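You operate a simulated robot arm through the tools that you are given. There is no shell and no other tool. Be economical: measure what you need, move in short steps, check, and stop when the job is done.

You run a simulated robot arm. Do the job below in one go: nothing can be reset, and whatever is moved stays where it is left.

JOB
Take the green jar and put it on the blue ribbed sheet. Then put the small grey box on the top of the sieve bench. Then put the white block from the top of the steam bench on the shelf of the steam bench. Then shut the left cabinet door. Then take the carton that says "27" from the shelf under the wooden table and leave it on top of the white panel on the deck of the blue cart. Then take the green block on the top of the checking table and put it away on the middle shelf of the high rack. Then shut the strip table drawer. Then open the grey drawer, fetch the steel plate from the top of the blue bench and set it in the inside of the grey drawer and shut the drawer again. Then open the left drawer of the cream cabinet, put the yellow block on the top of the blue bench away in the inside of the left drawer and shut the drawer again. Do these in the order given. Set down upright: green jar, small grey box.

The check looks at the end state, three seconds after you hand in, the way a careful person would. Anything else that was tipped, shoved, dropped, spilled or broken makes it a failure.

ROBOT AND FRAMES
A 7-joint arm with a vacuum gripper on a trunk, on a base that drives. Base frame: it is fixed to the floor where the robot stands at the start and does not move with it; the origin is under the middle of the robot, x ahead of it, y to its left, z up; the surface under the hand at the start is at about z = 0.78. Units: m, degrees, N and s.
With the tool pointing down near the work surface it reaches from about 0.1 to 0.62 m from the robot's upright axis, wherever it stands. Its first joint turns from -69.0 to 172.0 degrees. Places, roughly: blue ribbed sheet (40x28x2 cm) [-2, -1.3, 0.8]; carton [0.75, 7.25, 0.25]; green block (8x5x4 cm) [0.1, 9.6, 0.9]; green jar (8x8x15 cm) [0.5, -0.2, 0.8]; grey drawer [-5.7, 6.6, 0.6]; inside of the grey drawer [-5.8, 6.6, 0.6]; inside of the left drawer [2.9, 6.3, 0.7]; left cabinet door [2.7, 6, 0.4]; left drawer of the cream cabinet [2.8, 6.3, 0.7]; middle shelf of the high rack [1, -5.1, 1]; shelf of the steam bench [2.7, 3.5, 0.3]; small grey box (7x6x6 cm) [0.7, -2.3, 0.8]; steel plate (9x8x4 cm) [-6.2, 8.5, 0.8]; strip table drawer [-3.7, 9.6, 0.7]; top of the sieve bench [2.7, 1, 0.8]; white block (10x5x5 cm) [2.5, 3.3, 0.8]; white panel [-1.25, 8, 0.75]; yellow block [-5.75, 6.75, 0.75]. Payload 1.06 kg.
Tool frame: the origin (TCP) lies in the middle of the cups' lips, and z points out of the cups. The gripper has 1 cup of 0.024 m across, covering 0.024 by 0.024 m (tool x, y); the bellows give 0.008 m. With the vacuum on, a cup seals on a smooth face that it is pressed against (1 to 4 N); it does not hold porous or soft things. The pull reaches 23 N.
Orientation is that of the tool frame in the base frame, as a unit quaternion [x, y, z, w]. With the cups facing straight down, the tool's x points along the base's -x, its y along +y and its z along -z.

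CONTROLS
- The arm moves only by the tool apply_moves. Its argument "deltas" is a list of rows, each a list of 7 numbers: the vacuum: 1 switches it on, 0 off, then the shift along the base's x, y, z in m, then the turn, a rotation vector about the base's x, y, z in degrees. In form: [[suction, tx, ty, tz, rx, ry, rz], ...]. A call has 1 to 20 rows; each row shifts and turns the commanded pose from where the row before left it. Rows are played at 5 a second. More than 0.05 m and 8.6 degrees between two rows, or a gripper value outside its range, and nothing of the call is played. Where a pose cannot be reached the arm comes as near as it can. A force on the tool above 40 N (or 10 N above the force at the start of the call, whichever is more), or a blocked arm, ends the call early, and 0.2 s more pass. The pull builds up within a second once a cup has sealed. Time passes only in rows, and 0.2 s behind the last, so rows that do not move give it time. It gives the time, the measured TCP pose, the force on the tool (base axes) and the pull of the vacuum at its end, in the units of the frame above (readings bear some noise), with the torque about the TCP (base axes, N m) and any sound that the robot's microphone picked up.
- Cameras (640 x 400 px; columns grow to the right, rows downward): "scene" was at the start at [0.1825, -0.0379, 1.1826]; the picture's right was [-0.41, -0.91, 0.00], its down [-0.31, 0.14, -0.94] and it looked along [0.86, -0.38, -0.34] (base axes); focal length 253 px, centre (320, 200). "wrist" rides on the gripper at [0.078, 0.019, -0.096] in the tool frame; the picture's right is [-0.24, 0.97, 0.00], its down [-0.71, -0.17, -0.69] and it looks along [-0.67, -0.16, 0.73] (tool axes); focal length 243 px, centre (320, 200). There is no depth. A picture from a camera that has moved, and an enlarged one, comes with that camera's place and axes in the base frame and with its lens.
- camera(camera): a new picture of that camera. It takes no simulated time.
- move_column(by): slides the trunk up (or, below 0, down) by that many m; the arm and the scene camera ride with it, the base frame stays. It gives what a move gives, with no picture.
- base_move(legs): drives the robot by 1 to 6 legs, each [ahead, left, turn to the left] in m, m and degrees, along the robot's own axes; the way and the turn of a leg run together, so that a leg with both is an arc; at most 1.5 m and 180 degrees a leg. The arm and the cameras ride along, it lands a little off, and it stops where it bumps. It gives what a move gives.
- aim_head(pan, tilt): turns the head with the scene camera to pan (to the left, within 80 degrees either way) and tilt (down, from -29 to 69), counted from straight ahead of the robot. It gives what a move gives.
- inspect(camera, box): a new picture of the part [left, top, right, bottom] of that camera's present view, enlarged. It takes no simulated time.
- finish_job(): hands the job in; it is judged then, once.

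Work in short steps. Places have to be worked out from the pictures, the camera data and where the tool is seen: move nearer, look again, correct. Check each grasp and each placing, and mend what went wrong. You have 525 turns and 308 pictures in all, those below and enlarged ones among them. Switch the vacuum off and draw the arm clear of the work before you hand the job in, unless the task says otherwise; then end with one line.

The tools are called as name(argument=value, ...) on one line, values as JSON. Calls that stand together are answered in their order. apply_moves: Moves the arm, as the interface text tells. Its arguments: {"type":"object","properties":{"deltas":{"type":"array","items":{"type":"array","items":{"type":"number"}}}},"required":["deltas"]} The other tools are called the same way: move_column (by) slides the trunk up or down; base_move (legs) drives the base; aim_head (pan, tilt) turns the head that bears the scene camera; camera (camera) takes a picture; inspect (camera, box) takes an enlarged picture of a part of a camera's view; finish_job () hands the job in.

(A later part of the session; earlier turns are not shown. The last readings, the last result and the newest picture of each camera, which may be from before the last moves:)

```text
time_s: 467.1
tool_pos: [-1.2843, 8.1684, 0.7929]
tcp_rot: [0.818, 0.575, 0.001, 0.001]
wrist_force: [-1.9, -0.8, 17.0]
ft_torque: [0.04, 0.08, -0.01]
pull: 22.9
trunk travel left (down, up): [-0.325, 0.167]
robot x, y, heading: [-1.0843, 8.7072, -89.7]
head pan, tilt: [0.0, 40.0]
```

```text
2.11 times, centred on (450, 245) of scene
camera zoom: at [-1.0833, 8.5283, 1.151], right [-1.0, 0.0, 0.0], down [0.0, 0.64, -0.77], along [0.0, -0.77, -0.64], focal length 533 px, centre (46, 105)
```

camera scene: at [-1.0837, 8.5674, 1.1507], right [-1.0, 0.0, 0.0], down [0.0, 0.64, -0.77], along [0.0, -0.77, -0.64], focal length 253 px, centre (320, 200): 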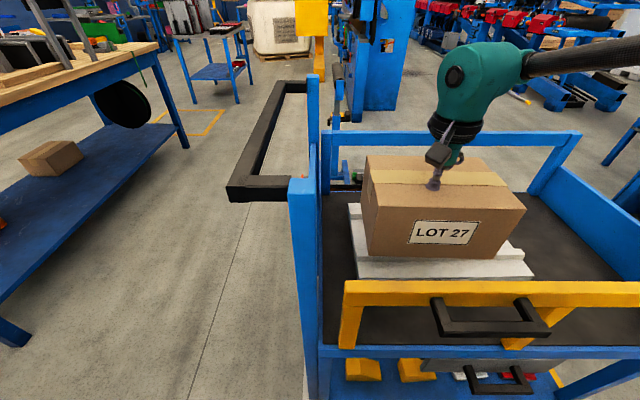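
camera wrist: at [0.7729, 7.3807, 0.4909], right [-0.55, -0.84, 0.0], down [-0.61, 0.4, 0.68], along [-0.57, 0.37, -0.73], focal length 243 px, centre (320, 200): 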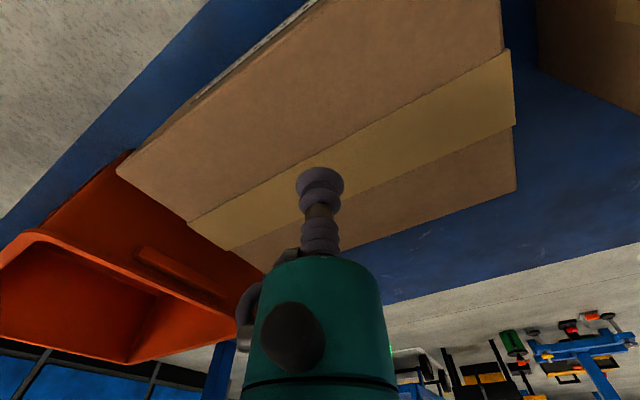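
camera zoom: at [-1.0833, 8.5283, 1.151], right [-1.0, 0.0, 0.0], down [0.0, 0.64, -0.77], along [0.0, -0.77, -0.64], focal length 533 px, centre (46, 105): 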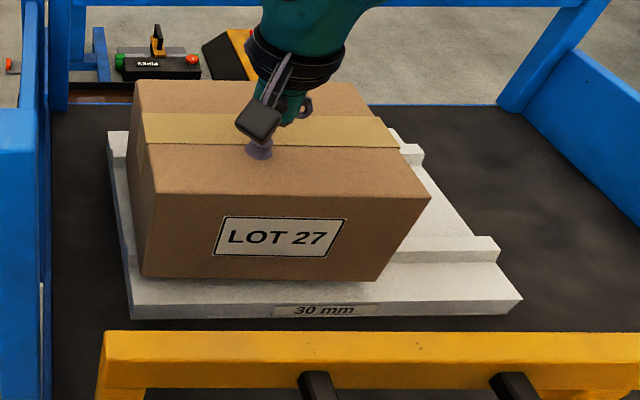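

Contact on the ribs. I release and lift carefully.

apply_moves(deltas=[[0, 0, 0, 0.003, 0, 0, 0], [0, 0, 0, 0, 0, 0, 0], [0, 0, 0, 0, 0, 0, 0], [0, 0, 0, 0.003, 0, 0, 0], [0, 0, 0, 0.006, 0, 0, 0], [0, 0, 0, 0.03, 0, 0, 0], [0, 0, 0.02, 0.04, 0, 0, 0], [0, 0, 0.03, 0.04, 0, 0, 0]])

inspect(camera="scene", box=[320, 150, 580, 340])

```text
time_s: 468.9
tool_pos: [-1.2843, 8.2197, 0.9139]
tcp_rot: [0.818, 0.575, 0.002, 0.0]
wrist_force: [-0.2, 0.6, -0.3]
ft_torque: [-0.01, 0.03, -0.04]
pull: 0.2
trunk travel left (down, up): [-0.325, 0.167]
robot x, y, heading: [-1.0885, 8.7075, -89.7]
head pan, tilt: [0.0, 40.0]
```

```text
2.11 times, centred on (450, 245) of scene
camera zoom: at [-1.0835, 8.5276, 1.1508], right [-1.0, 0.0, 0.0], down [0.0, 0.64, -0.77], along [0.0, -0.77, -0.64], focal length 533 px, centre (46, 105)
```

zoom: 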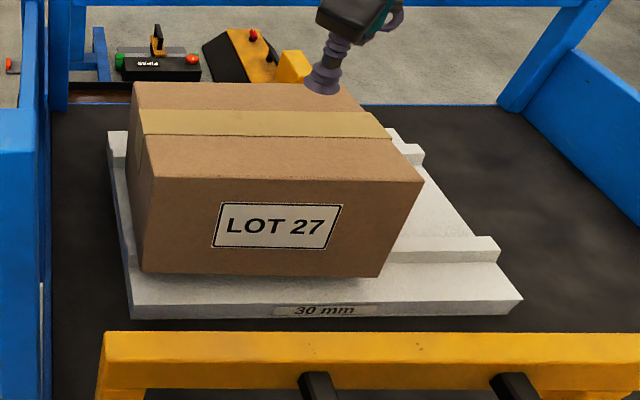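

Carton rests on the panel. Next, the green block at (0.1, 9.6). I retract over the gate and back away, turning toward the checking table.

apply_moves(deltas=[[0, 0, 0.02, 0.04, 0, 0, 6.1], [0, 0, 0.02, 0.04, 0, 0, 6.1], [0, 0, 0.03, 0.03, 0, 0, 6.1], [0, 0, 0.04, 0.01, 0, 0, 0], [0, 0, 0.04, 0, 0, 0, 0]])

base_move(legs=[[-0.2, 0, 0], [0, 0, 90], [0.5, 0, 0]])

aim_head(pan=50, tilt=20)

camera(camera="scene")

```text
time_s: 470.1
tool_pos: [-1.2852, 8.3682, 1.0368]
tcp_rot: [0.715, 0.699, 0.002, -0.001]
wrist_force: [0.1, -0.3, 0.4]
ft_torque: [0.01, 0.0, 0.01]
pull: 0.1
trunk travel left (down, up): [-0.325, 0.167]
robot x, y, heading: [-1.0867, 8.7105, -89.9]
head pan, tilt: [0.0, 40.0]
```

```text
time_s: 478.0
tool_pos: [-0.2448, 8.6802, 1.0363]
tcp_rot: [0.031, 1.0, 0.0, -0.002]
wrist_force: [0.3, -0.3, -0.4]
ft_torque: [0.05, -0.03, -0.01]
pull: 0.1
trunk travel left (down, up): [-0.325, 0.167]
robot x, y, heading: [-0.5748, 8.8908, -2.0]
head pan, tilt: [0.0, 40.0]
```

```text
time_s: 479.2
tool_pos: [-0.2444, 8.6794, 1.0376]
tcp_rot: [0.031, 1.0, 0.0, -0.002]
wrist_force: [-0.4, -1.0, -0.3]
ft_torque: [0.01, -0.03, 0.03]
pull: 0.0
trunk travel left (down, up): [-0.325, 0.167]
robot x, y, heading: [-0.5769, 8.8917, -1.7]
head pan, tilt: [50.0, 20.0]
```

```text
197 pictures are left
camera scene: at [-0.418, 8.9582, 1.1821], right [0.74, -0.67, 0.0], down [-0.23, -0.25, -0.94], along [0.63, 0.7, -0.34], focal length 253 px, centre (320, 200)
```

scene: 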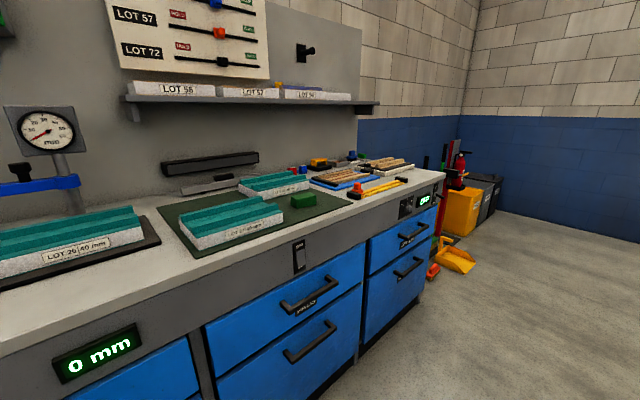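

The green block is at about (0.01, 9.51) on the counter. I go to (-0.19, 9.0) and face north.

base_move(legs=[[0.38, 0, 0], [0, 0, 92]])

aim_head(pan=-15, tilt=40)

camera(camera="scene")

```text
time_s: 485.5
tool_pos: [-0.0027, 9.2197, 1.0363]
tcp_rot: [-0.697, 0.717, -0.001, -0.001]
wrist_force: [0.5, 0.2, -0.1]
ft_torque: [0.02, -0.03, 0.02]
pull: 0.1
trunk travel left (down, up): [-0.325, 0.167]
robot x, y, heading: [-0.2034, 8.8811, 89.9]
head pan, tilt: [50.0, 20.0]
```

```text
time_s: 486.8
tool_pos: [-0.0016, 9.2197, 1.0358]
tcp_rot: [-0.697, 0.718, -0.001, -0.001]
wrist_force: [-0.3, 0.0, -0.1]
ft_torque: [0.02, -0.01, 0.02]
pull: 0.1
trunk travel left (down, up): [-0.325, 0.167]
robot x, y, heading: [-0.2053, 8.8781, 90.3]
head pan, tilt: [-15.0, 40.0]
```

```text
196 pictures are left
camera scene: at [-0.179, 9.058, 1.1507], right [0.97, -0.26, 0.0], down [-0.16, -0.62, -0.77], along [0.2, 0.74, -0.64], focal length 253 px, centre (320, 200)
```

scene: 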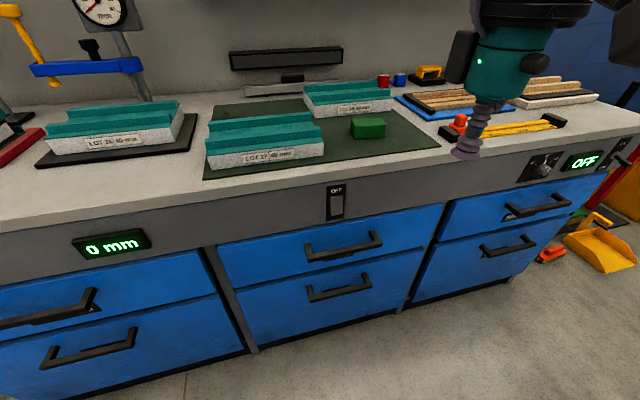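

Triangulating gives the block at about (0.10, 9.62, 0.88). I move to (-0.1, 9.1) and enlarge.

base_move(legs=[[0.22, -0.1, 0]])

inspect(camera="scene", box=[280, 80, 480, 220])

camera(camera="wrist")

```text
time_s: 488.6
tool_pos: [0.0987, 9.4387, 1.0373]
tcp_rot: [-0.698, 0.716, -0.001, -0.001]
wrist_force: [0.6, -0.3, 0.5]
ft_torque: [-0.01, -0.02, -0.01]
pull: 0.0
trunk travel left (down, up): [-0.325, 0.167]
robot x, y, heading: [-0.1054, 9.0952, 89.8]
head pan, tilt: [-15.0, 40.0]
```

```text
2.86 times, centred on (380, 150) of scene
camera zoom: at [-0.0787, 9.2759, 1.1506], right [0.97, -0.26, 0.0], down [-0.17, -0.62, -0.77], along [0.2, 0.74, -0.64], focal length 723 px, centre (149, 343)
```

zoom: 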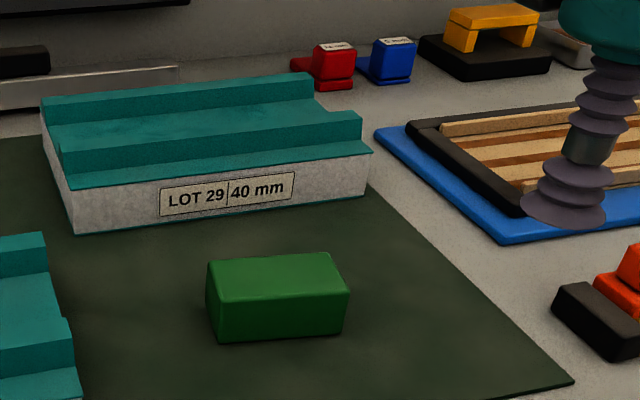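

```text
194 pictures are left
camera wrist: at [0.0776, 9.3605, 1.133], right [-0.97, 0.26, 0.0], down [0.19, 0.71, 0.68], along [0.18, 0.66, -0.73], focal length 243 px, centre (320, 200)
```

wrist: 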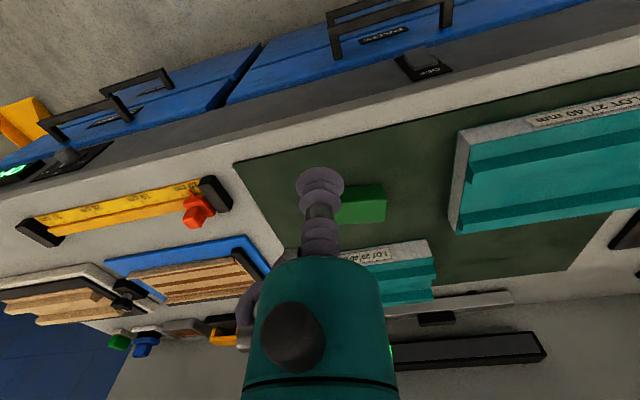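

Block top centre: (0.083, 9.585, 0.915). I move over it.

apply_moves(deltas=[[0, -0.006, 0.04, -0.01, 0, 0, 0], [0, -0.005, 0.04, -0.01, 0, 0, 0], [0, -0.005, 0.04, -0.02, 0, 0, 0], [0, 0, 0.026, -0.03, 0, 0, 0], [0, 0, 0, -0.025, 0, 0, 0], [0, 0, 0, 0, 0, 0, 0]])

inspect(camera="scene", box=[300, 100, 440, 200])

```text
time_s: 490.0
tool_pos: [0.0817, 9.5834, 0.9409]
tcp_rot: [-0.698, 0.716, -0.001, -0.001]
wrist_force: [-0.4, -0.1, 0.6]
ft_torque: [0.0, 0.01, 0.01]
pull: 0.2
trunk travel left (down, up): [-0.325, 0.167]
robot x, y, heading: [-0.1011, 9.0975, 90.2]
head pan, tilt: [-15.0, 40.0]
```

```text
4.00 times, centred on (370, 150) of scene
camera zoom: at [-0.0789, 9.2755, 1.1507], right [0.97, -0.26, 0.0], down [-0.16, -0.62, -0.77], along [0.2, 0.74, -0.64], focal length 1012 px, centre (120, 400)
```

zoom: 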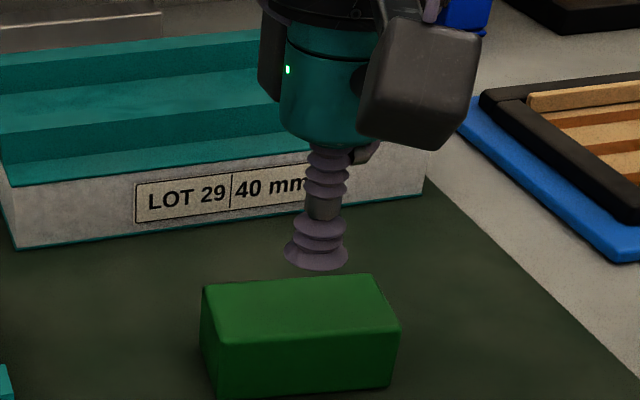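

Good. Descend with vacuum.

apply_moves(deltas=[[1, -0.005, 0, -0.012, 0, 0, 0], [1, 0, 0, -0.008, 0, 0, 0], [1, 0, 0, -0.006, 0, 0, 0], [1, 0, 0, -0.004, 0, 0, 0], [1, 0, 0, 0, 0, 0, 0]])

```text
time_s: 491.2
tool_pos: [0.076, 9.5825, 0.9115]
tcp_rot: [-0.698, 0.716, -0.001, -0.002]
wrist_force: [0.0, -0.1, 0.8]
ft_torque: [-0.04, -0.04, -0.01]
pull: 0.0
trunk travel left (down, up): [-0.325, 0.167]
robot x, y, heading: [-0.1047, 9.0953, 90.1]
head pan, tilt: [-15.0, 40.0]
```

apply_moves(deltas=[[1, 0, 0, -0.004, 0, 0, 0], [1, 0, 0, -0.004, 0, 0, 0], [1, 0, 0, -0.003, 0, 0, 0], [1, 0, 0, 0, 0, 0, 0]])

```text
time_s: 492.2
tool_pos: [0.0771, 9.5841, 0.8997]
tcp_rot: [-0.698, 0.717, -0.001, -0.002]
wrist_force: [0.7, 0.4, 0.7]
ft_torque: [-0.02, 0.01, -0.01]
pull: 0.0
trunk travel left (down, up): [-0.325, 0.167]
robot x, y, heading: [-0.1033, 9.097, 90.0]
head pan, tilt: [-15.0, 40.0]
```

apply_moves(deltas=[[1, 0, 0, -0.004, 0, 0, 0], [1, 0, 0, -0.003, 0, 0, 0], [1, 0, 0, -0.003, 0, 0, 0], [1, 0, 0, 0, 0, 0, 0]])

inspect(camera="scene", box=[300, 100, 440, 200])

```text
time_s: 493.2
tool_pos: [0.0769, 9.5827, 0.8913]
tcp_rot: [-0.698, 0.716, 0.0, 0.0]
wrist_force: [-0.7, -1.9, 4.9]
ft_torque: [0.05, -0.03, 0.0]
pull: 0.0
trunk travel left (down, up): [-0.325, 0.167]
robot x, y, heading: [-0.1018, 9.0947, 90.1]
head pan, tilt: [-15.0, 40.0]
```

```text
4.00 times, centred on (370, 150) of scene
camera zoom: at [-0.0791, 9.2749, 1.1508], right [0.97, -0.26, 0.0], down [-0.16, -0.62, -0.77], along [0.2, 0.74, -0.64], focal length 1012 px, centre (120, 400)
```

zoom: 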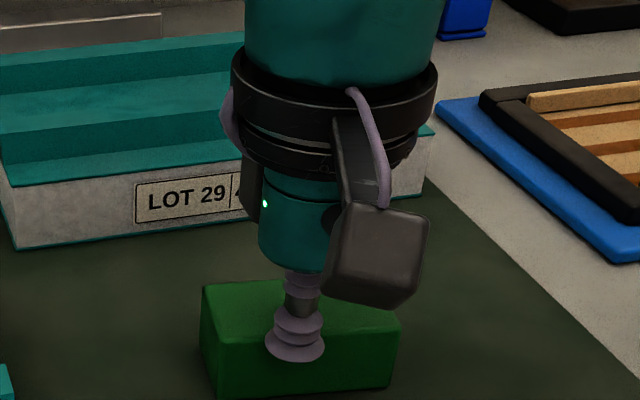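

The cup met the front edge: the block's top is at z≈0.893 and farther away, about (0.095, 9.617). I lift, shift, and look.

apply_moves(deltas=[[0, 0, 0, 0.02, 0, 0, 0], [0, 0, 0, 0.005, 0, 0, 0], [0, 0.016, 0.03, 0, 0, 0, 0], [0, 0, 0, 0, 0, 0, 0]])

inspect(camera="scene", box=[300, 100, 440, 200])

inspect(camera="wrist", box=[270, 110, 430, 230])

```text
time_s: 494.2
tool_pos: [0.0957, 9.6121, 0.9167]
tcp_rot: [-0.697, 0.717, -0.001, -0.002]
wrist_force: [0.3, 0.0, -0.2]
ft_torque: [-0.03, -0.01, -0.03]
pull: 0.2
trunk travel left (down, up): [-0.325, 0.167]
robot x, y, heading: [-0.1023, 9.094, 90.2]
head pan, tilt: [-15.0, 40.0]
```

```text
4.00 times, centred on (370, 150) of scene
camera zoom: at [-0.0789, 9.2754, 1.1507], right [0.97, -0.26, 0.0], down [-0.16, -0.62, -0.77], along [0.2, 0.74, -0.64], focal length 1012 px, centre (120, 400)
```

zoom: 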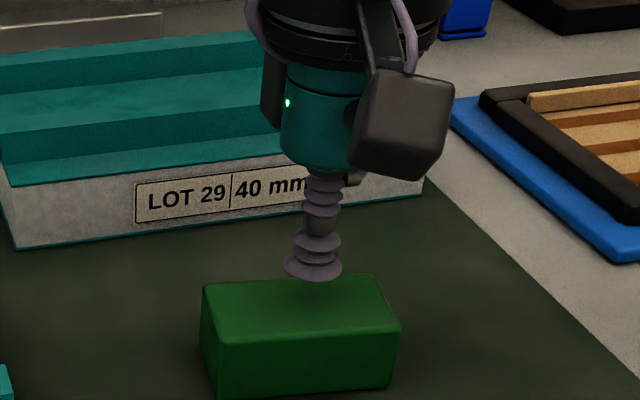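

```text
3.33 times, centred on (350, 170) of wrist
camera zoom: at [0.074, 9.5343, 1.0126], right [-0.97, 0.26, 0.0], down [0.19, 0.71, 0.68], along [0.18, 0.66, -0.73], focal length 809 px, centre (220, 300)
```

zoom: 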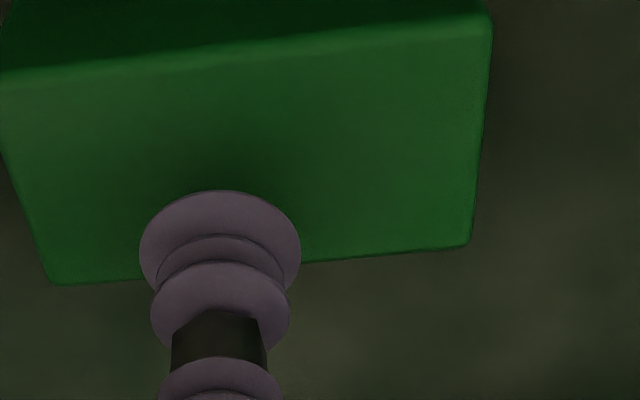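

Block unmoved, cup now over the middle. Descend with vacuum.

apply_moves(deltas=[[1, -0.003, 0.002, -0.012, 0, 0, 0], [1, 0, 0, -0.007, 0, 0, 0], [1, 0, 0, -0.004, 0, 0, 0], [1, 0, 0, -0.004, 0, 0, 0], [1, 0, 0, 0, 0, 0, 0]])

```text
time_s: 495.4
tool_pos: [0.0906, 9.6158, 0.8906]
tcp_rot: [-0.697, 0.717, 0.0, 0.0]
wrist_force: [6.2, 11.2, 23.7]
ft_torque: [-0.17, 0.06, -0.03]
pull: 23.1
trunk travel left (down, up): [-0.325, 0.167]
robot x, y, heading: [-0.0987, 9.0968, 89.8]
head pan, tilt: [-15.0, 40.0]
```

Sealed. I lift and retract.

apply_moves(deltas=[[1, 0, 0, 0.01, 0, 0, 0], [1, 0, 0, 0.03, 0, 0, 0], [1, 0, 0, 0.04, 0, 0, 0], [1, 0, -0.02, 0.04, 0, 0, 0], [1, 0, -0.04, 0.03, 0, 0, 0], [1, 0, -0.04, 0.02, 0, 0, 0], [1, 0, -0.04, 0.01, 0, 0, 0], [1, 0, -0.02, 0, 0, 0, 0]])

camera(camera="scene")

```text
time_s: 497.2
tool_pos: [0.0919, 9.4583, 1.0672]
tcp_rot: [-0.698, 0.716, -0.001, -0.001]
wrist_force: [-0.1, 0.0, -1.6]
ft_torque: [0.0, 0.01, 0.01]
pull: 23.1
trunk travel left (down, up): [-0.325, 0.167]
robot x, y, heading: [-0.1023, 9.0992, 90.2]
head pan, tilt: [-15.0, 40.0]
```

```text
189 pictures are left
camera scene: at [-0.0788, 9.2754, 1.1507], right [0.97, -0.26, 0.0], down [-0.16, -0.62, -0.77], along [0.2, 0.74, -0.64], focal length 253 px, centre (320, 200)
```

scene: 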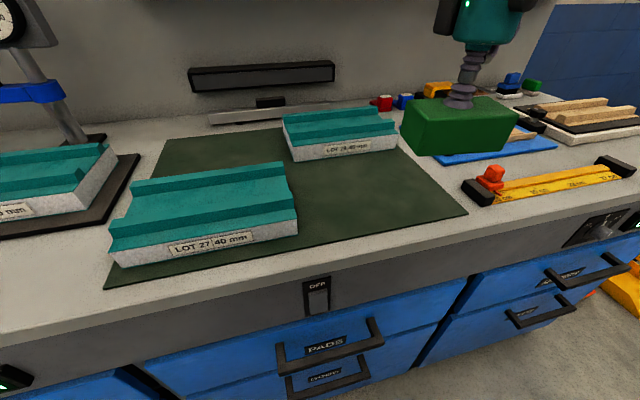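

Block held. I take the known safe route back: east aisle, then south. First leg to (1.6, 8.8) and south to y≈5.8.

base_move(legs=[[-0.3, 0, 0], [0, 0, -90], [1.5, 0, 0], [0.2, 0, 0], [0, 0, -90], [1.5, 0, 0]])

```text
time_s: 522.0
tool_pos: [1.392, 7.0682, 1.0672]
tcp_rot: [0.716, 0.698, 0.001, -0.001]
wrist_force: [-0.4, 0.1, -1.5]
ft_torque: [-0.03, -0.06, 0.01]
pull: 23.4
trunk travel left (down, up): [-0.325, 0.167]
robot x, y, heading: [1.5848, 7.4289, -89.9]
head pan, tilt: [-15.0, 40.0]
```

Position (1.58, 7.43) heading south, as planned. I continue down the corridor.

aim_head(pan=0, tilt=15)

camera(camera="scene")

base_move(legs=[[1.5, 0, 0], [1.5, 0, 0], [1.5, 0, 0]])

```text
time_s: 522.9
tool_pos: [1.3923, 7.0676, 1.0676]
tcp_rot: [0.715, 0.699, 0.001, -0.001]
wrist_force: [-0.7, 0.3, -1.9]
ft_torque: [-0.02, 0.01, 0.01]
pull: 23.5
trunk travel left (down, up): [-0.325, 0.167]
robot x, y, heading: [1.5843, 7.4311, -89.6]
head pan, tilt: [0.0, 15.0]
```

```text
188 pictures are left
camera scene: at [1.5867, 7.241, 1.1902], right [-1.0, 0.0, 0.0], down [0.0, 0.26, -0.97], along [0.0, -0.97, -0.26], focal length 253 px, centre (320, 200)
```

scene: 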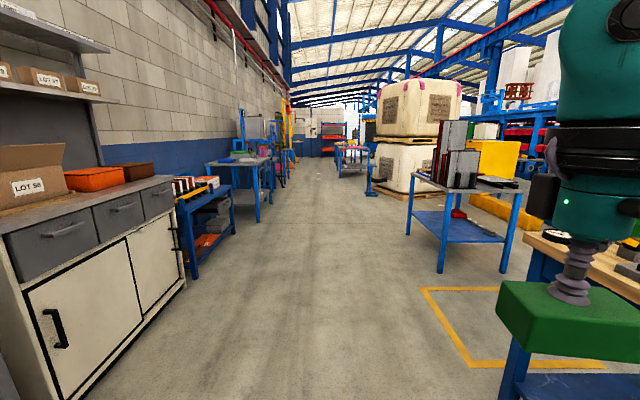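

```text
time_s: 544.2
tool_pos: [1.4252, 2.5991, 1.0686]
tcp_rot: [0.718, 0.697, 0.001, 0.0]
wrist_force: [0.0, 0.4, -1.9]
ft_torque: [0.0, -0.03, 0.01]
pull: 23.0
trunk travel left (down, up): [-0.325, 0.167]
robot x, y, heading: [1.6191, 2.9602, -90.1]
head pan, tilt: [0.0, 15.0]
```

Good. I look straight south for a direct way past the start table.

camera(camera="scene")

```text
187 pictures are left
camera scene: at [1.6206, 2.7705, 1.1902], right [-1.0, 0.0, 0.0], down [0.0, 0.26, -0.97], along [0.0, -0.97, -0.26], focal length 253 px, centre (320, 200)
```

scene: 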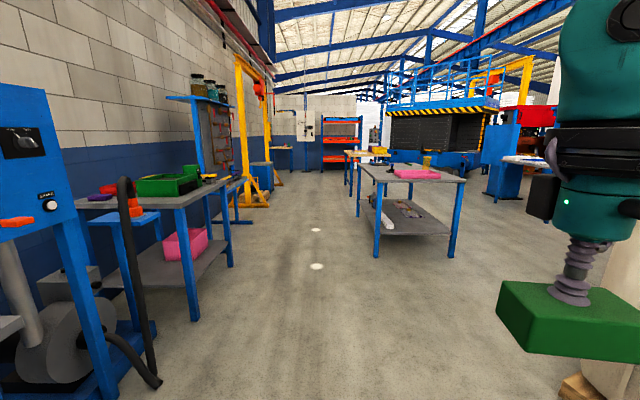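

A straight corridor (x 1.1..2.4) leads to the orange rack. I continue south 4.5 m along x≈1.7.

base_move(legs=[[1.5, 0.1, 0], [1.5, 0, 0], [1.5, 0, 0]])

camera(camera="scene")

```text
refused: leg 1 is longer than a leg can be; nothing moved
```

```text
186 pictures are left
camera scene: at [1.6206, 2.7705, 1.1902], right [-1.0, 0.0, 0.0], down [0.0, 0.26, -0.97], along [0.0, -0.97, -0.26], focal length 253 px, centre (320, 200)
```

scene: 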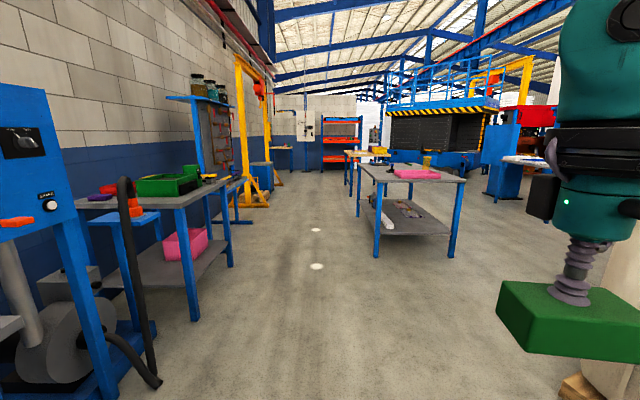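

Leg slightly too long; shortened.

base_move(legs=[[1.4, 0.1, 0], [1.5, 0, 0], [1.5, 0, 0]])

camera(camera="scene")

```text
time_s: 565.1
tool_pos: [1.5211, -1.7687, 1.0683]
tcp_rot: [0.714, 0.7, 0.001, -0.002]
wrist_force: [0.3, -0.3, -1.7]
ft_torque: [0.0, -0.02, 0.0]
pull: 23.5
trunk travel left (down, up): [-0.325, 0.167]
robot x, y, heading: [1.7102, -1.4034, -89.5]
head pan, tilt: [0.0, 15.0]
```

```text
185 pictures are left
camera scene: at [1.7151, -1.5936, 1.1902], right [-1.0, -0.01, 0.0], down [0.0, 0.26, -0.97], along [0.01, -0.97, -0.26], focal length 253 px, centre (320, 200)
```

scene: 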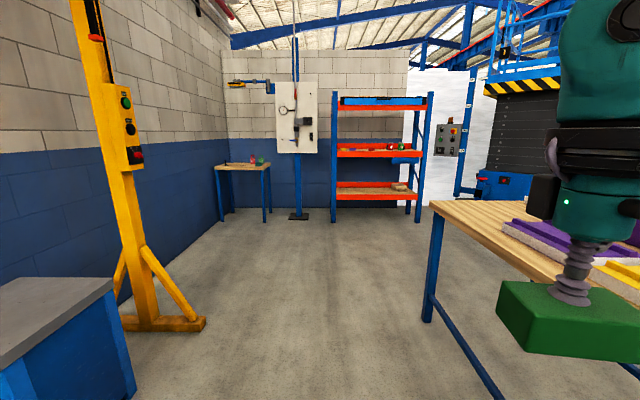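

High rack: x 0.42..1.54, front y≈-4.85, middle shelf z≈0.97. I drive to y≈-3.9, raise the trunk and look.

base_move(legs=[[1.5, 0, 0], [0.9, 0, 0]])

move_column(by=0.16)

aim_head(pan=-25, tilt=12)

camera(camera="scene")

```text
time_s: 577.0
tool_pos: [1.4444, -4.1853, 1.0682]
tcp_rot: [0.734, 0.679, 0.001, -0.001]
wrist_force: [0.1, -1.1, -2.5]
ft_torque: [0.0, 0.02, 0.0]
pull: 22.9
trunk travel left (down, up): [-0.325, 0.167]
robot x, y, heading: [1.6592, -3.8339, -92.9]
head pan, tilt: [0.0, 15.0]
```

```text
time_s: 578.8
tool_pos: [1.4432, -4.1849, 1.227]
tcp_rot: [0.735, 0.678, 0.002, -0.002]
wrist_force: [0.5, 0.1, -1.3]
ft_torque: [-0.01, 0.0, 0.04]
pull: 22.7
trunk travel left (down, up): [-0.485, 0.007]
robot x, y, heading: [1.658, -3.8338, -93.1]
head pan, tilt: [0.0, 15.0]
```

```text
time_s: 579.7
tool_pos: [1.4439, -4.1847, 1.2284]
tcp_rot: [0.734, 0.679, 0.002, -0.001]
wrist_force: [-0.1, 0.2, -1.6]
ft_torque: [-0.01, 0.0, 0.01]
pull: 23.4
trunk travel left (down, up): [-0.485, 0.007]
robot x, y, heading: [1.657, -3.836, -93.0]
head pan, tilt: [-25.0, 12.0]
```

```text
184 pictures are left
camera scene: at [1.613, -3.9257, 1.3706], right [-0.88, 0.47, 0.0], down [0.1, 0.18, -0.98], along [-0.46, -0.86, -0.21], focal length 253 px, centre (320, 200)
```

scene: 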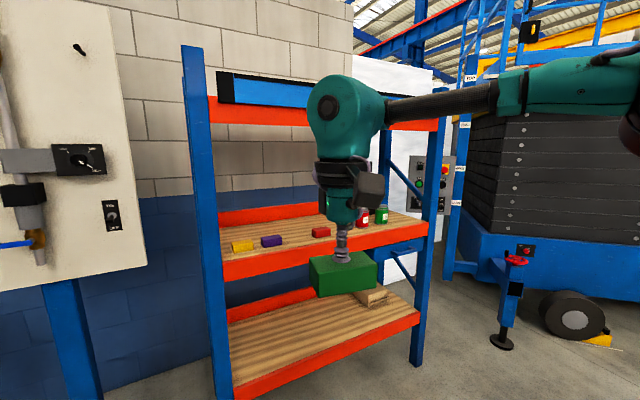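

Free spot on the middle shelf: around (0.92, -4.95) between the red block and the jars. I use heading -120° so the elbow stays outside, and approach to (1.45, -4.40).

base_move(legs=[[0, 0, -27], [0.585, 0.107, 0]])

aim_head(pan=15, tilt=25)

camera(camera="scene")

```text
time_s: 584.3
tool_pos: [1.1287, -4.6048, 1.2284]
tcp_rot: [0.866, 0.499, 0.002, -0.001]
wrist_force: [-0.1, 0.2, -1.7]
ft_torque: [-0.02, 0.0, -0.01]
pull: 22.9
trunk travel left (down, up): [-0.485, 0.007]
robot x, y, heading: [1.4729, -4.3825, -118.3]
head pan, tilt: [-25.0, 12.0]
```

```text
time_s: 585.4
tool_pos: [1.1283, -4.606, 1.2281]
tcp_rot: [0.867, 0.499, 0.002, -0.001]
wrist_force: [0.7, -0.5, -1.0]
ft_torque: [-0.02, 0.01, -0.03]
pull: 22.9
trunk travel left (down, up): [-0.485, 0.007]
robot x, y, heading: [1.475, -4.3815, -118.6]
head pan, tilt: [15.0, 25.0]
```

```text
183 pictures are left
camera scene: at [1.4478, -4.4784, 1.3495], right [-0.97, 0.23, 0.0], down [0.1, 0.41, -0.91], along [-0.21, -0.88, -0.42], focal length 253 px, centre (320, 200)
```

scene: 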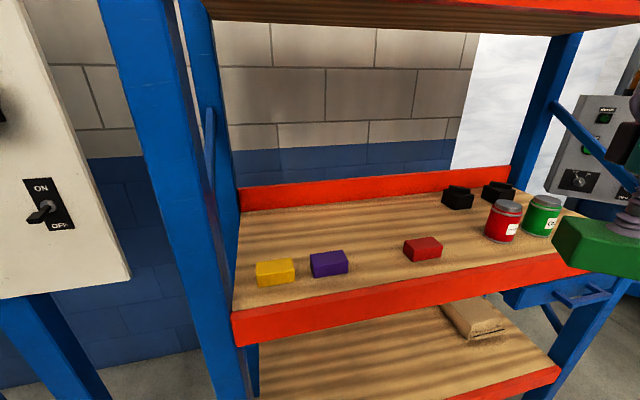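

Gap between purple (x 1.325) and red (x 1.09) blocks is best: target (1.207, -4.92). I shift the base so the arm reaches in comfortably.

base_move(legs=[[0.05, 0.21, 0]])

apply_moves(deltas=[[1, -0.01, -0.01, -0.04, 0, 0, 0], [1, -0.01, -0.01, -0.04, 0, 0, 0], [1, -0.01, -0.01, -0.04, 0, 0, 0], [1, -0.01, -0.02, -0.01, 0, 0, 0], [1, 0, 0, 0, 0, 0, 0]])

aim_head(pan=0, tilt=35)

camera(camera="scene")

```text
time_s: 587.8
tool_pos: [1.2869, -4.7477, 1.2287]
tcp_rot: [0.866, 0.501, 0.001, 0.0]
wrist_force: [-0.2, -0.3, -0.8]
ft_torque: [-0.03, -0.01, 0.02]
pull: 23.3
trunk travel left (down, up): [-0.485, 0.007]
robot x, y, heading: [1.6289, -4.5241, -118.4]
head pan, tilt: [15.0, 25.0]
```

```text
time_s: 589.0
tool_pos: [1.2478, -4.8011, 1.0991]
tcp_rot: [0.866, 0.499, 0.001, -0.001]
wrist_force: [0.3, 0.0, -0.6]
ft_torque: [-0.02, 0.01, 0.03]
pull: 22.7
trunk travel left (down, up): [-0.485, 0.007]
robot x, y, heading: [1.6284, -4.5249, -118.5]
head pan, tilt: [15.0, 25.0]
```

```text
time_s: 589.8
tool_pos: [1.2474, -4.7999, 1.0997]
tcp_rot: [0.866, 0.5, 0.002, -0.001]
wrist_force: [-0.3, 1.3, -1.3]
ft_torque: [-0.01, 0.02, -0.01]
pull: 22.6
trunk travel left (down, up): [-0.485, 0.007]
robot x, y, heading: [1.6336, -4.5237, -118.3]
head pan, tilt: [0.0, 35.0]
```

```text
182 pictures are left
camera scene: at [1.585, -4.6091, 1.3337], right [-0.88, 0.47, 0.0], down [0.27, 0.5, -0.82], along [-0.39, -0.72, -0.57], focal length 253 px, centre (320, 200)
```

scene: 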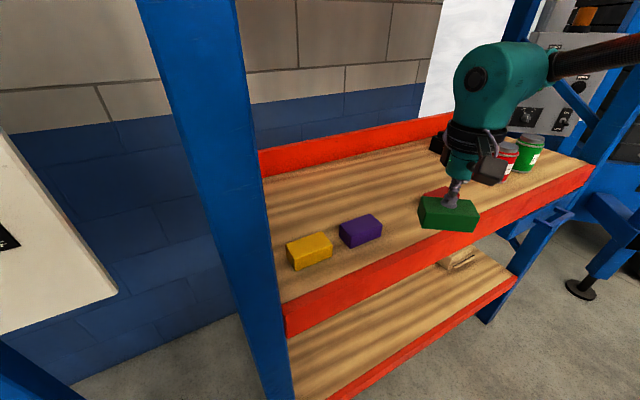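

I square the block and move it in over the gap at (1.22, -4.92).

apply_moves(deltas=[[1, -0.007, -0.03, 0, 0, 0, 7], [1, -0.007, -0.03, 0, 0, 0, 7], [1, -0.007, -0.03, 0, 0, 0, 7], [1, -0.006, -0.03, 0, 0, 0, 7], [1, 0, 0, -0.03, 0, 0, 0], [1, 0, 0, 0, 0, 0, 0]])

camera(camera="scene")

camera(camera="wrist")

```text
time_s: 591.2
tool_pos: [1.2653, -4.8762, 1.0622]
tcp_rot: [0.721, 0.693, -0.001, -0.002]
wrist_force: [0.3, 0.1, -0.6]
ft_torque: [0.03, -0.01, 0.0]
pull: 23.2
out of reach, approached as far as the arm can: row 3, 4
trunk travel left (down, up): [-0.485, 0.007]
robot x, y, heading: [1.6299, -4.5247, -118.2]
head pan, tilt: [0.0, 35.0]
```

```text
181 pictures are left
camera scene: at [1.5852, -4.6089, 1.3337], right [-0.88, 0.47, 0.0], down [0.27, 0.5, -0.82], along [-0.39, -0.72, -0.57], focal length 253 px, centre (320, 200)
```

scene: 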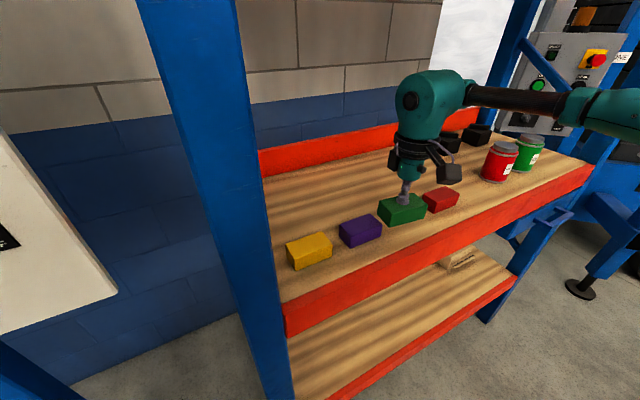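

```text
180 pictures are left
camera wrist: at [1.2869, -4.7986, 1.1585], right [0.96, -0.27, 0.0], down [-0.2, -0.7, 0.68], along [-0.19, -0.66, -0.73], focal length 243 px, centre (320, 200)
```

wrist: 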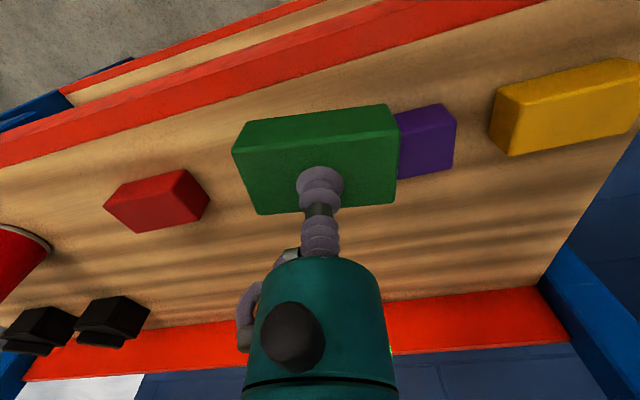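

Azimuth limit again; I raise 2 cm and move the base (-0.045, -0.045) instead.

apply_moves(deltas=[[1, 0, 0, 0.02, 0, 0, 0], [1, 0, 0, 0, 0, 0, 0]])

base_move(legs=[[0.061, -0.02, 0]])

camera(camera="wrist")

camera(camera="scene")

```text
time_s: 591.8
tool_pos: [1.2649, -4.8764, 1.0839]
tcp_rot: [0.72, 0.694, 0.001, -0.002]
wrist_force: [0.4, -0.1, -1.5]
ft_torque: [0.0, 0.0, -0.03]
pull: 22.8
trunk travel left (down, up): [-0.485, 0.007]
robot x, y, heading: [1.6278, -4.5228, -118.2]
head pan, tilt: [0.0, 35.0]
```

```text
time_s: 592.8
tool_pos: [1.2175, -4.9212, 1.0838]
tcp_rot: [0.72, 0.694, 0.0, -0.001]
wrist_force: [-0.4, 0.1, -0.9]
ft_torque: [0.03, 0.0, 0.0]
pull: 23.5
trunk travel left (down, up): [-0.485, 0.007]
robot x, y, heading: [1.585, -4.5709, -118.0]
head pan, tilt: [0.0, 35.0]
```

```text
179 pictures are left
camera wrist: at [1.24, -4.8439, 1.1795], right [0.96, -0.27, 0.0], down [-0.2, -0.7, 0.68], along [-0.19, -0.66, -0.73], focal length 243 px, centre (320, 200)
```

wrist: 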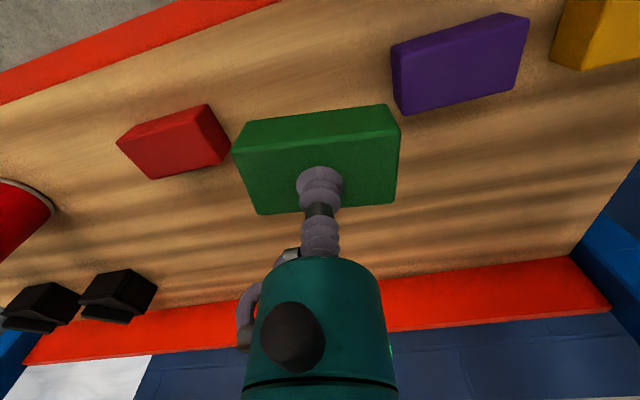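

```text
178 pictures are left
camera scene: at [1.5376, -4.6543, 1.3336], right [-0.88, 0.47, 0.0], down [0.27, 0.51, -0.82], along [-0.39, -0.72, -0.57], focal length 253 px, centre (320, 200)
```

scene: 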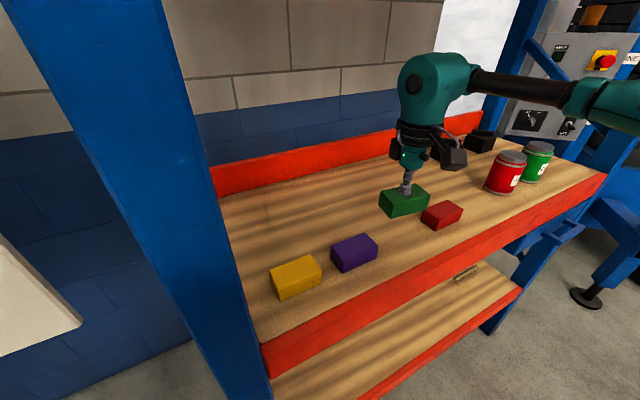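

Position matches the gap centre. I lower slowly to contact.

apply_moves(deltas=[[1, 0, 0, -0.03, 0, 0, 0], [1, 0, 0, -0.015, 0, 0, 0], [1, 0, 0, -0.006, 0, 0, 0], [1, 0, 0, 0, 0, 0, 0]])

camera(camera="scene")

```text
time_s: 593.8
tool_pos: [1.2197, -4.9179, 1.0328]
tcp_rot: [0.72, 0.694, 0.0, -0.001]
wrist_force: [0.3, 0.8, -1.9]
ft_torque: [0.0, -0.04, 0.01]
pull: 22.8
trunk travel left (down, up): [-0.485, 0.007]
robot x, y, heading: [1.5834, -4.5693, -118.4]
head pan, tilt: [0.0, 35.0]
```

```text
177 pictures are left
camera scene: at [1.5384, -4.6535, 1.3337], right [-0.88, 0.47, 0.0], down [0.27, 0.51, -0.82], along [-0.39, -0.72, -0.57], focal length 253 px, centre (320, 200)
```

scene: 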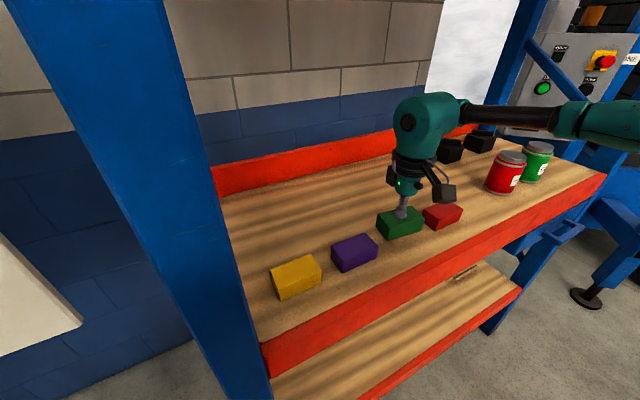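

inspect(camera="scene", box=[320, 170, 480, 280])

```text
3.64 times, centred on (400, 225) of scene
camera zoom: at [1.5384, -4.6535, 1.3337], right [-0.88, 0.47, 0.0], down [0.27, 0.51, -0.82], along [-0.39, -0.72, -0.57], focal length 920 px, centre (29, 109)
```

zoom: 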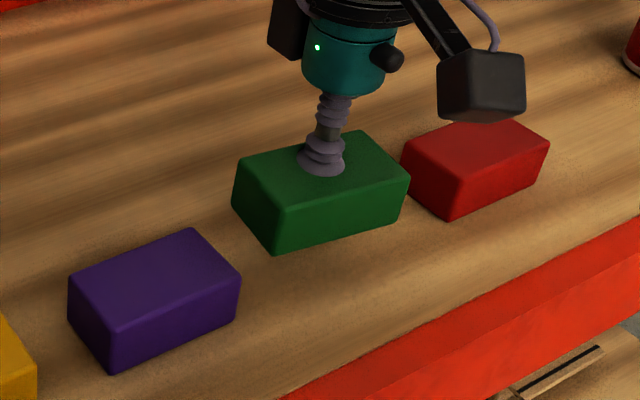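

Slightly closer to red; I shift 1 cm toward purple and lower.

apply_moves(deltas=[[1, 0.012, 0, 0, 0, 0, 0], [1, 0, 0, -0.006, 0, 0, 0], [1, 0, 0, -0.004, 0, 0, 0], [1, 0, 0, -0.004, 0, 0, 0], [1, 0, 0, 0, 0, 0, 0]])

```text
time_s: 595.0
tool_pos: [1.2292, -4.9136, 1.0191]
tcp_rot: [0.72, 0.694, 0.0, 0.0]
wrist_force: [0.8, 0.2, -1.0]
ft_torque: [0.01, -0.03, -0.01]
pull: 23.4
out of reach, approached as far as the arm can: row 1
trunk travel left (down, up): [-0.485, 0.007]
robot x, y, heading: [1.5839, -4.5674, -118.3]
head pan, tilt: [0.0, 35.0]
```

apply_moves(deltas=[[1, 0, 0, -0.004, 0, 0, 0], [1, 0, 0, -0.003, 0, 0, 0], [1, 0, 0, -0.003, 0, 0, 0], [1, 0, 0, 0, 0, 0, 0]])

inspect(camera="scene", box=[320, 170, 480, 280])

```text
time_s: 596.0
tool_pos: [1.2278, -4.9114, 1.0101]
tcp_rot: [0.72, 0.694, 0.0, -0.001]
wrist_force: [-0.2, -0.6, -1.9]
ft_torque: [-0.03, 0.03, -0.03]
pull: 22.9
trunk travel left (down, up): [-0.485, 0.007]
robot x, y, heading: [1.5852, -4.5678, -118.3]
head pan, tilt: [0.0, 35.0]
```

```text
3.64 times, centred on (400, 225) of scene
camera zoom: at [1.5383, -4.6536, 1.3337], right [-0.88, 0.47, 0.0], down [0.27, 0.51, -0.82], along [-0.39, -0.72, -0.57], focal length 920 px, centre (29, 109)
```

zoom: 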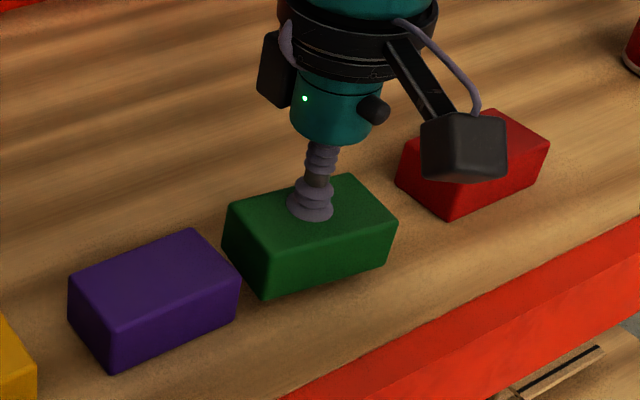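

Now near the purple one; I shift back 1.3 cm and away from the front, then continue down.

apply_moves(deltas=[[1, -0.014, -0.01, 0, 0, 0, 0], [1, 0, 0, -0.004, 0, 0, 0], [1, 0, 0, -0.003, 0, 0, 0], [1, 0, 0, 0, 0, 0, 0]])

inspect(camera="scene", box=[320, 170, 480, 280])

```text
time_s: 597.0
tool_pos: [1.2162, -4.9123, 1.005]
tcp_rot: [0.72, 0.694, 0.0, -0.001]
wrist_force: [0.0, -1.2, -1.5]
ft_torque: [-0.03, -0.03, 0.03]
pull: 22.8
out of reach, approached as far as the arm can: row 1
trunk travel left (down, up): [-0.485, 0.007]
robot x, y, heading: [1.5851, -4.5667, -118.3]
head pan, tilt: [0.0, 35.0]
```

```text
3.64 times, centred on (400, 225) of scene
camera zoom: at [1.5383, -4.6536, 1.3337], right [-0.88, 0.47, 0.0], down [0.27, 0.51, -0.82], along [-0.39, -0.72, -0.57], focal length 920 px, centre (29, 109)
```

zoom: 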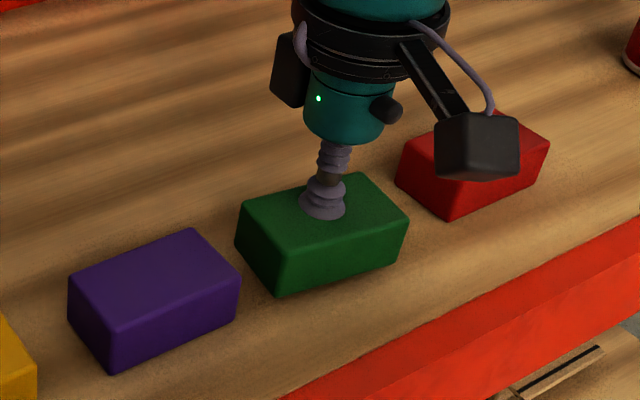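

Gaps on both sides are fine. Continue down to contact.

apply_moves(deltas=[[1, 0, 0, -0.003, 0, 0, 0], [1, 0, 0, -0.003, 0, 0, 0], [1, 0, 0, -0.003, 0, 0, 0], [1, 0, 0, 0, 0, 0, 0]])

inspect(camera="scene", box=[320, 170, 480, 280])

```text
time_s: 598.0
tool_pos: [1.2159, -4.91, 0.9978]
tcp_rot: [0.72, 0.694, 0.0, -0.001]
wrist_force: [-0.7, -0.2, -1.9]
ft_torque: [0.02, -0.01, 0.0]
pull: 22.5
out of reach, approached as far as the arm can: row 1
trunk travel left (down, up): [-0.485, 0.007]
robot x, y, heading: [1.5828, -4.5634, -118.4]
head pan, tilt: [0.0, 35.0]
```

```text
3.64 times, centred on (400, 225) of scene
camera zoom: at [1.5383, -4.6536, 1.3337], right [-0.88, 0.47, 0.0], down [0.27, 0.51, -0.82], along [-0.39, -0.72, -0.57], focal length 920 px, centre (29, 109)
```

zoom: 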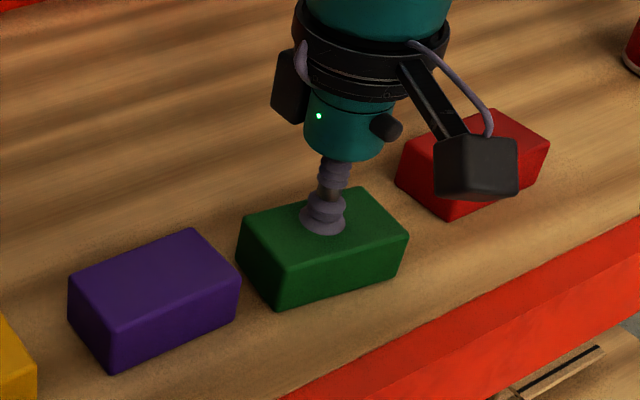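

apply_moves(deltas=[[1, 0, 0, -0.003, 0, 0, 0], [1, 0, 0, -0.003, 0, 0, 0], [1, 0, 0, -0.003, 0, 0, 0], [1, 0, 0, 0, 0, 0, 0]])

```text
time_s: 599.0
tool_pos: [1.2159, -4.9078, 0.9907]
tcp_rot: [0.72, 0.694, -0.001, 0.001]
wrist_force: [-0.4, -7.7, 20.5]
ft_torque: [0.26, -0.03, 0.01]
pull: 22.7
out of reach, approached as far as the arm can: row 2
trunk travel left (down, up): [-0.485, 0.007]
robot x, y, heading: [1.5802, -4.5694, -118.5]
head pan, tilt: [0.0, 35.0]
```

Contact. Release and lift.

apply_moves(deltas=[[0, 0, 0, 0.003, 0, 0, 0], [0, 0, 0, 0, 0, 0, 0], [0, 0, 0, 0, 0, 0, 0], [0, 0, 0, 0.005, 0, 0, 0], [0, 0, 0, 0.02, 0, 0, 0], [0, 0, 0, 0.04, 0, 0, 0], [0, 0, 0.02, 0.04, 0, 0, 0]])

inspect(camera="scene", box=[260, 150, 500, 320])

```text
time_s: 600.6
tool_pos: [1.2158, -4.8877, 1.0977]
tcp_rot: [0.719, 0.695, -0.001, -0.002]
wrist_force: [-0.4, -0.3, 0.4]
ft_torque: [-0.03, 0.02, -0.01]
pull: 0.1
trunk travel left (down, up): [-0.485, 0.007]
robot x, y, heading: [1.5791, -4.5665, -118.4]
head pan, tilt: [0.0, 35.0]
```

```text
2.35 times, centred on (380, 235) of scene
camera zoom: at [1.5388, -4.6527, 1.3338], right [-0.88, 0.47, 0.0], down [0.27, 0.5, -0.82], along [-0.39, -0.72, -0.57], focal length 595 px, centre (179, 118)
```

zoom: 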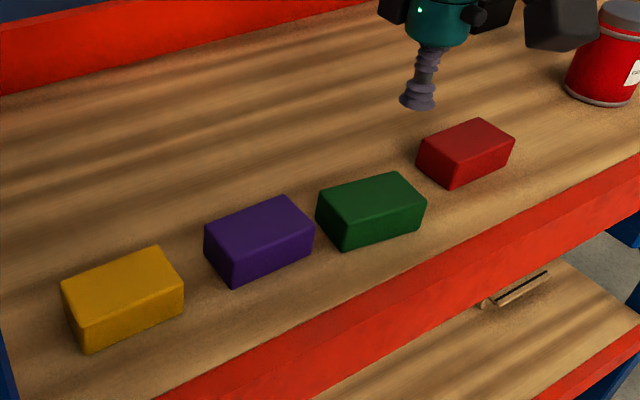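

Placed neatly, not touching its neighbours. Next, the strip table drawer at (-3.7, 9.6). I retract and drive back north by the same corridor.

apply_moves(deltas=[[0, 0.02, 0.03, 0.01, 0, 0, -7], [0, 0.02, 0.03, 0.01, 0, 0, -7], [0, 0.02, 0.03, 0, 0, 0, -7], [0, 0.02, 0.03, 0, 0, 0, -7]])

base_move(legs=[[-0.6, 0, 0], [0, 0, -151], [1.2, -0.0, 0]])

move_column(by=-0.16)

```text
time_s: 601.6
tool_pos: [1.2939, -4.7698, 1.1175]
tcp_rot: [0.867, 0.499, 0.0, -0.001]
wrist_force: [0.3, 0.4, -0.8]
ft_torque: [-0.01, 0.0, 0.04]
pull: 0.0
trunk travel left (down, up): [-0.485, 0.007]
robot x, y, heading: [1.5794, -4.5698, -118.5]
head pan, tilt: [0.0, 35.0]
```

```text
time_s: 616.8
tool_pos: [1.9737, -2.5344, 1.1176]
tcp_rot: [-0.705, 0.709, -0.001, 0.001]
wrist_force: [0.4, 0.1, -0.2]
ft_torque: [0.01, 0.02, 0.01]
pull: 0.1
trunk travel left (down, up): [-0.485, 0.007]
robot x, y, heading: [1.8261, -2.8542, 91.4]
head pan, tilt: [0.0, 35.0]
```

```text
time_s: 618.6
tool_pos: [1.9732, -2.5334, 0.9586]
tcp_rot: [-0.705, 0.709, -0.001, 0.0]
wrist_force: [-0.2, 0.6, 0.3]
ft_torque: [-0.01, 0.0, 0.01]
pull: 0.1
trunk travel left (down, up): [-0.325, 0.167]
robot x, y, heading: [1.8263, -2.8544, 91.7]
head pan, tilt: [0.0, 35.0]
```

base_move(legs=[[1.4, 0.15, -1.7], [1.5, 0, 0], [1.5, 0, 0], [1.5, 0, 0]])

```text
time_s: 647.2
tool_pos: [1.4236, 3.4705, 0.958]
tcp_rot: [0.746, -0.666, 0.002, -0.001]
wrist_force: [-0.9, 0.4, 0.0]
ft_torque: [-0.01, 0.0, 0.0]
pull: 0.1
trunk travel left (down, up): [-0.325, 0.167]
robot x, y, heading: [1.3107, 3.1361, 98.1]
head pan, tilt: [0.0, 35.0]
```

Heading drifted; I correct and continue to y≈8.8.

base_move(legs=[[0, 0, -8], [1.4, -0.2, 0], [1.5, 0, 0], [1.5, 0, 0]])

```text
time_s: 668.9
tool_pos: [1.7535, 7.8256, 0.9579]
tcp_rot: [-0.68, 0.733, -0.002, 0.0]
wrist_force: [0.7, 0.1, 0.8]
ft_torque: [-0.01, -0.03, -0.02]
pull: 0.0
trunk travel left (down, up): [-0.325, 0.167]
robot x, y, heading: [1.5846, 7.5163, 87.4]
head pan, tilt: [0.0, 35.0]
```

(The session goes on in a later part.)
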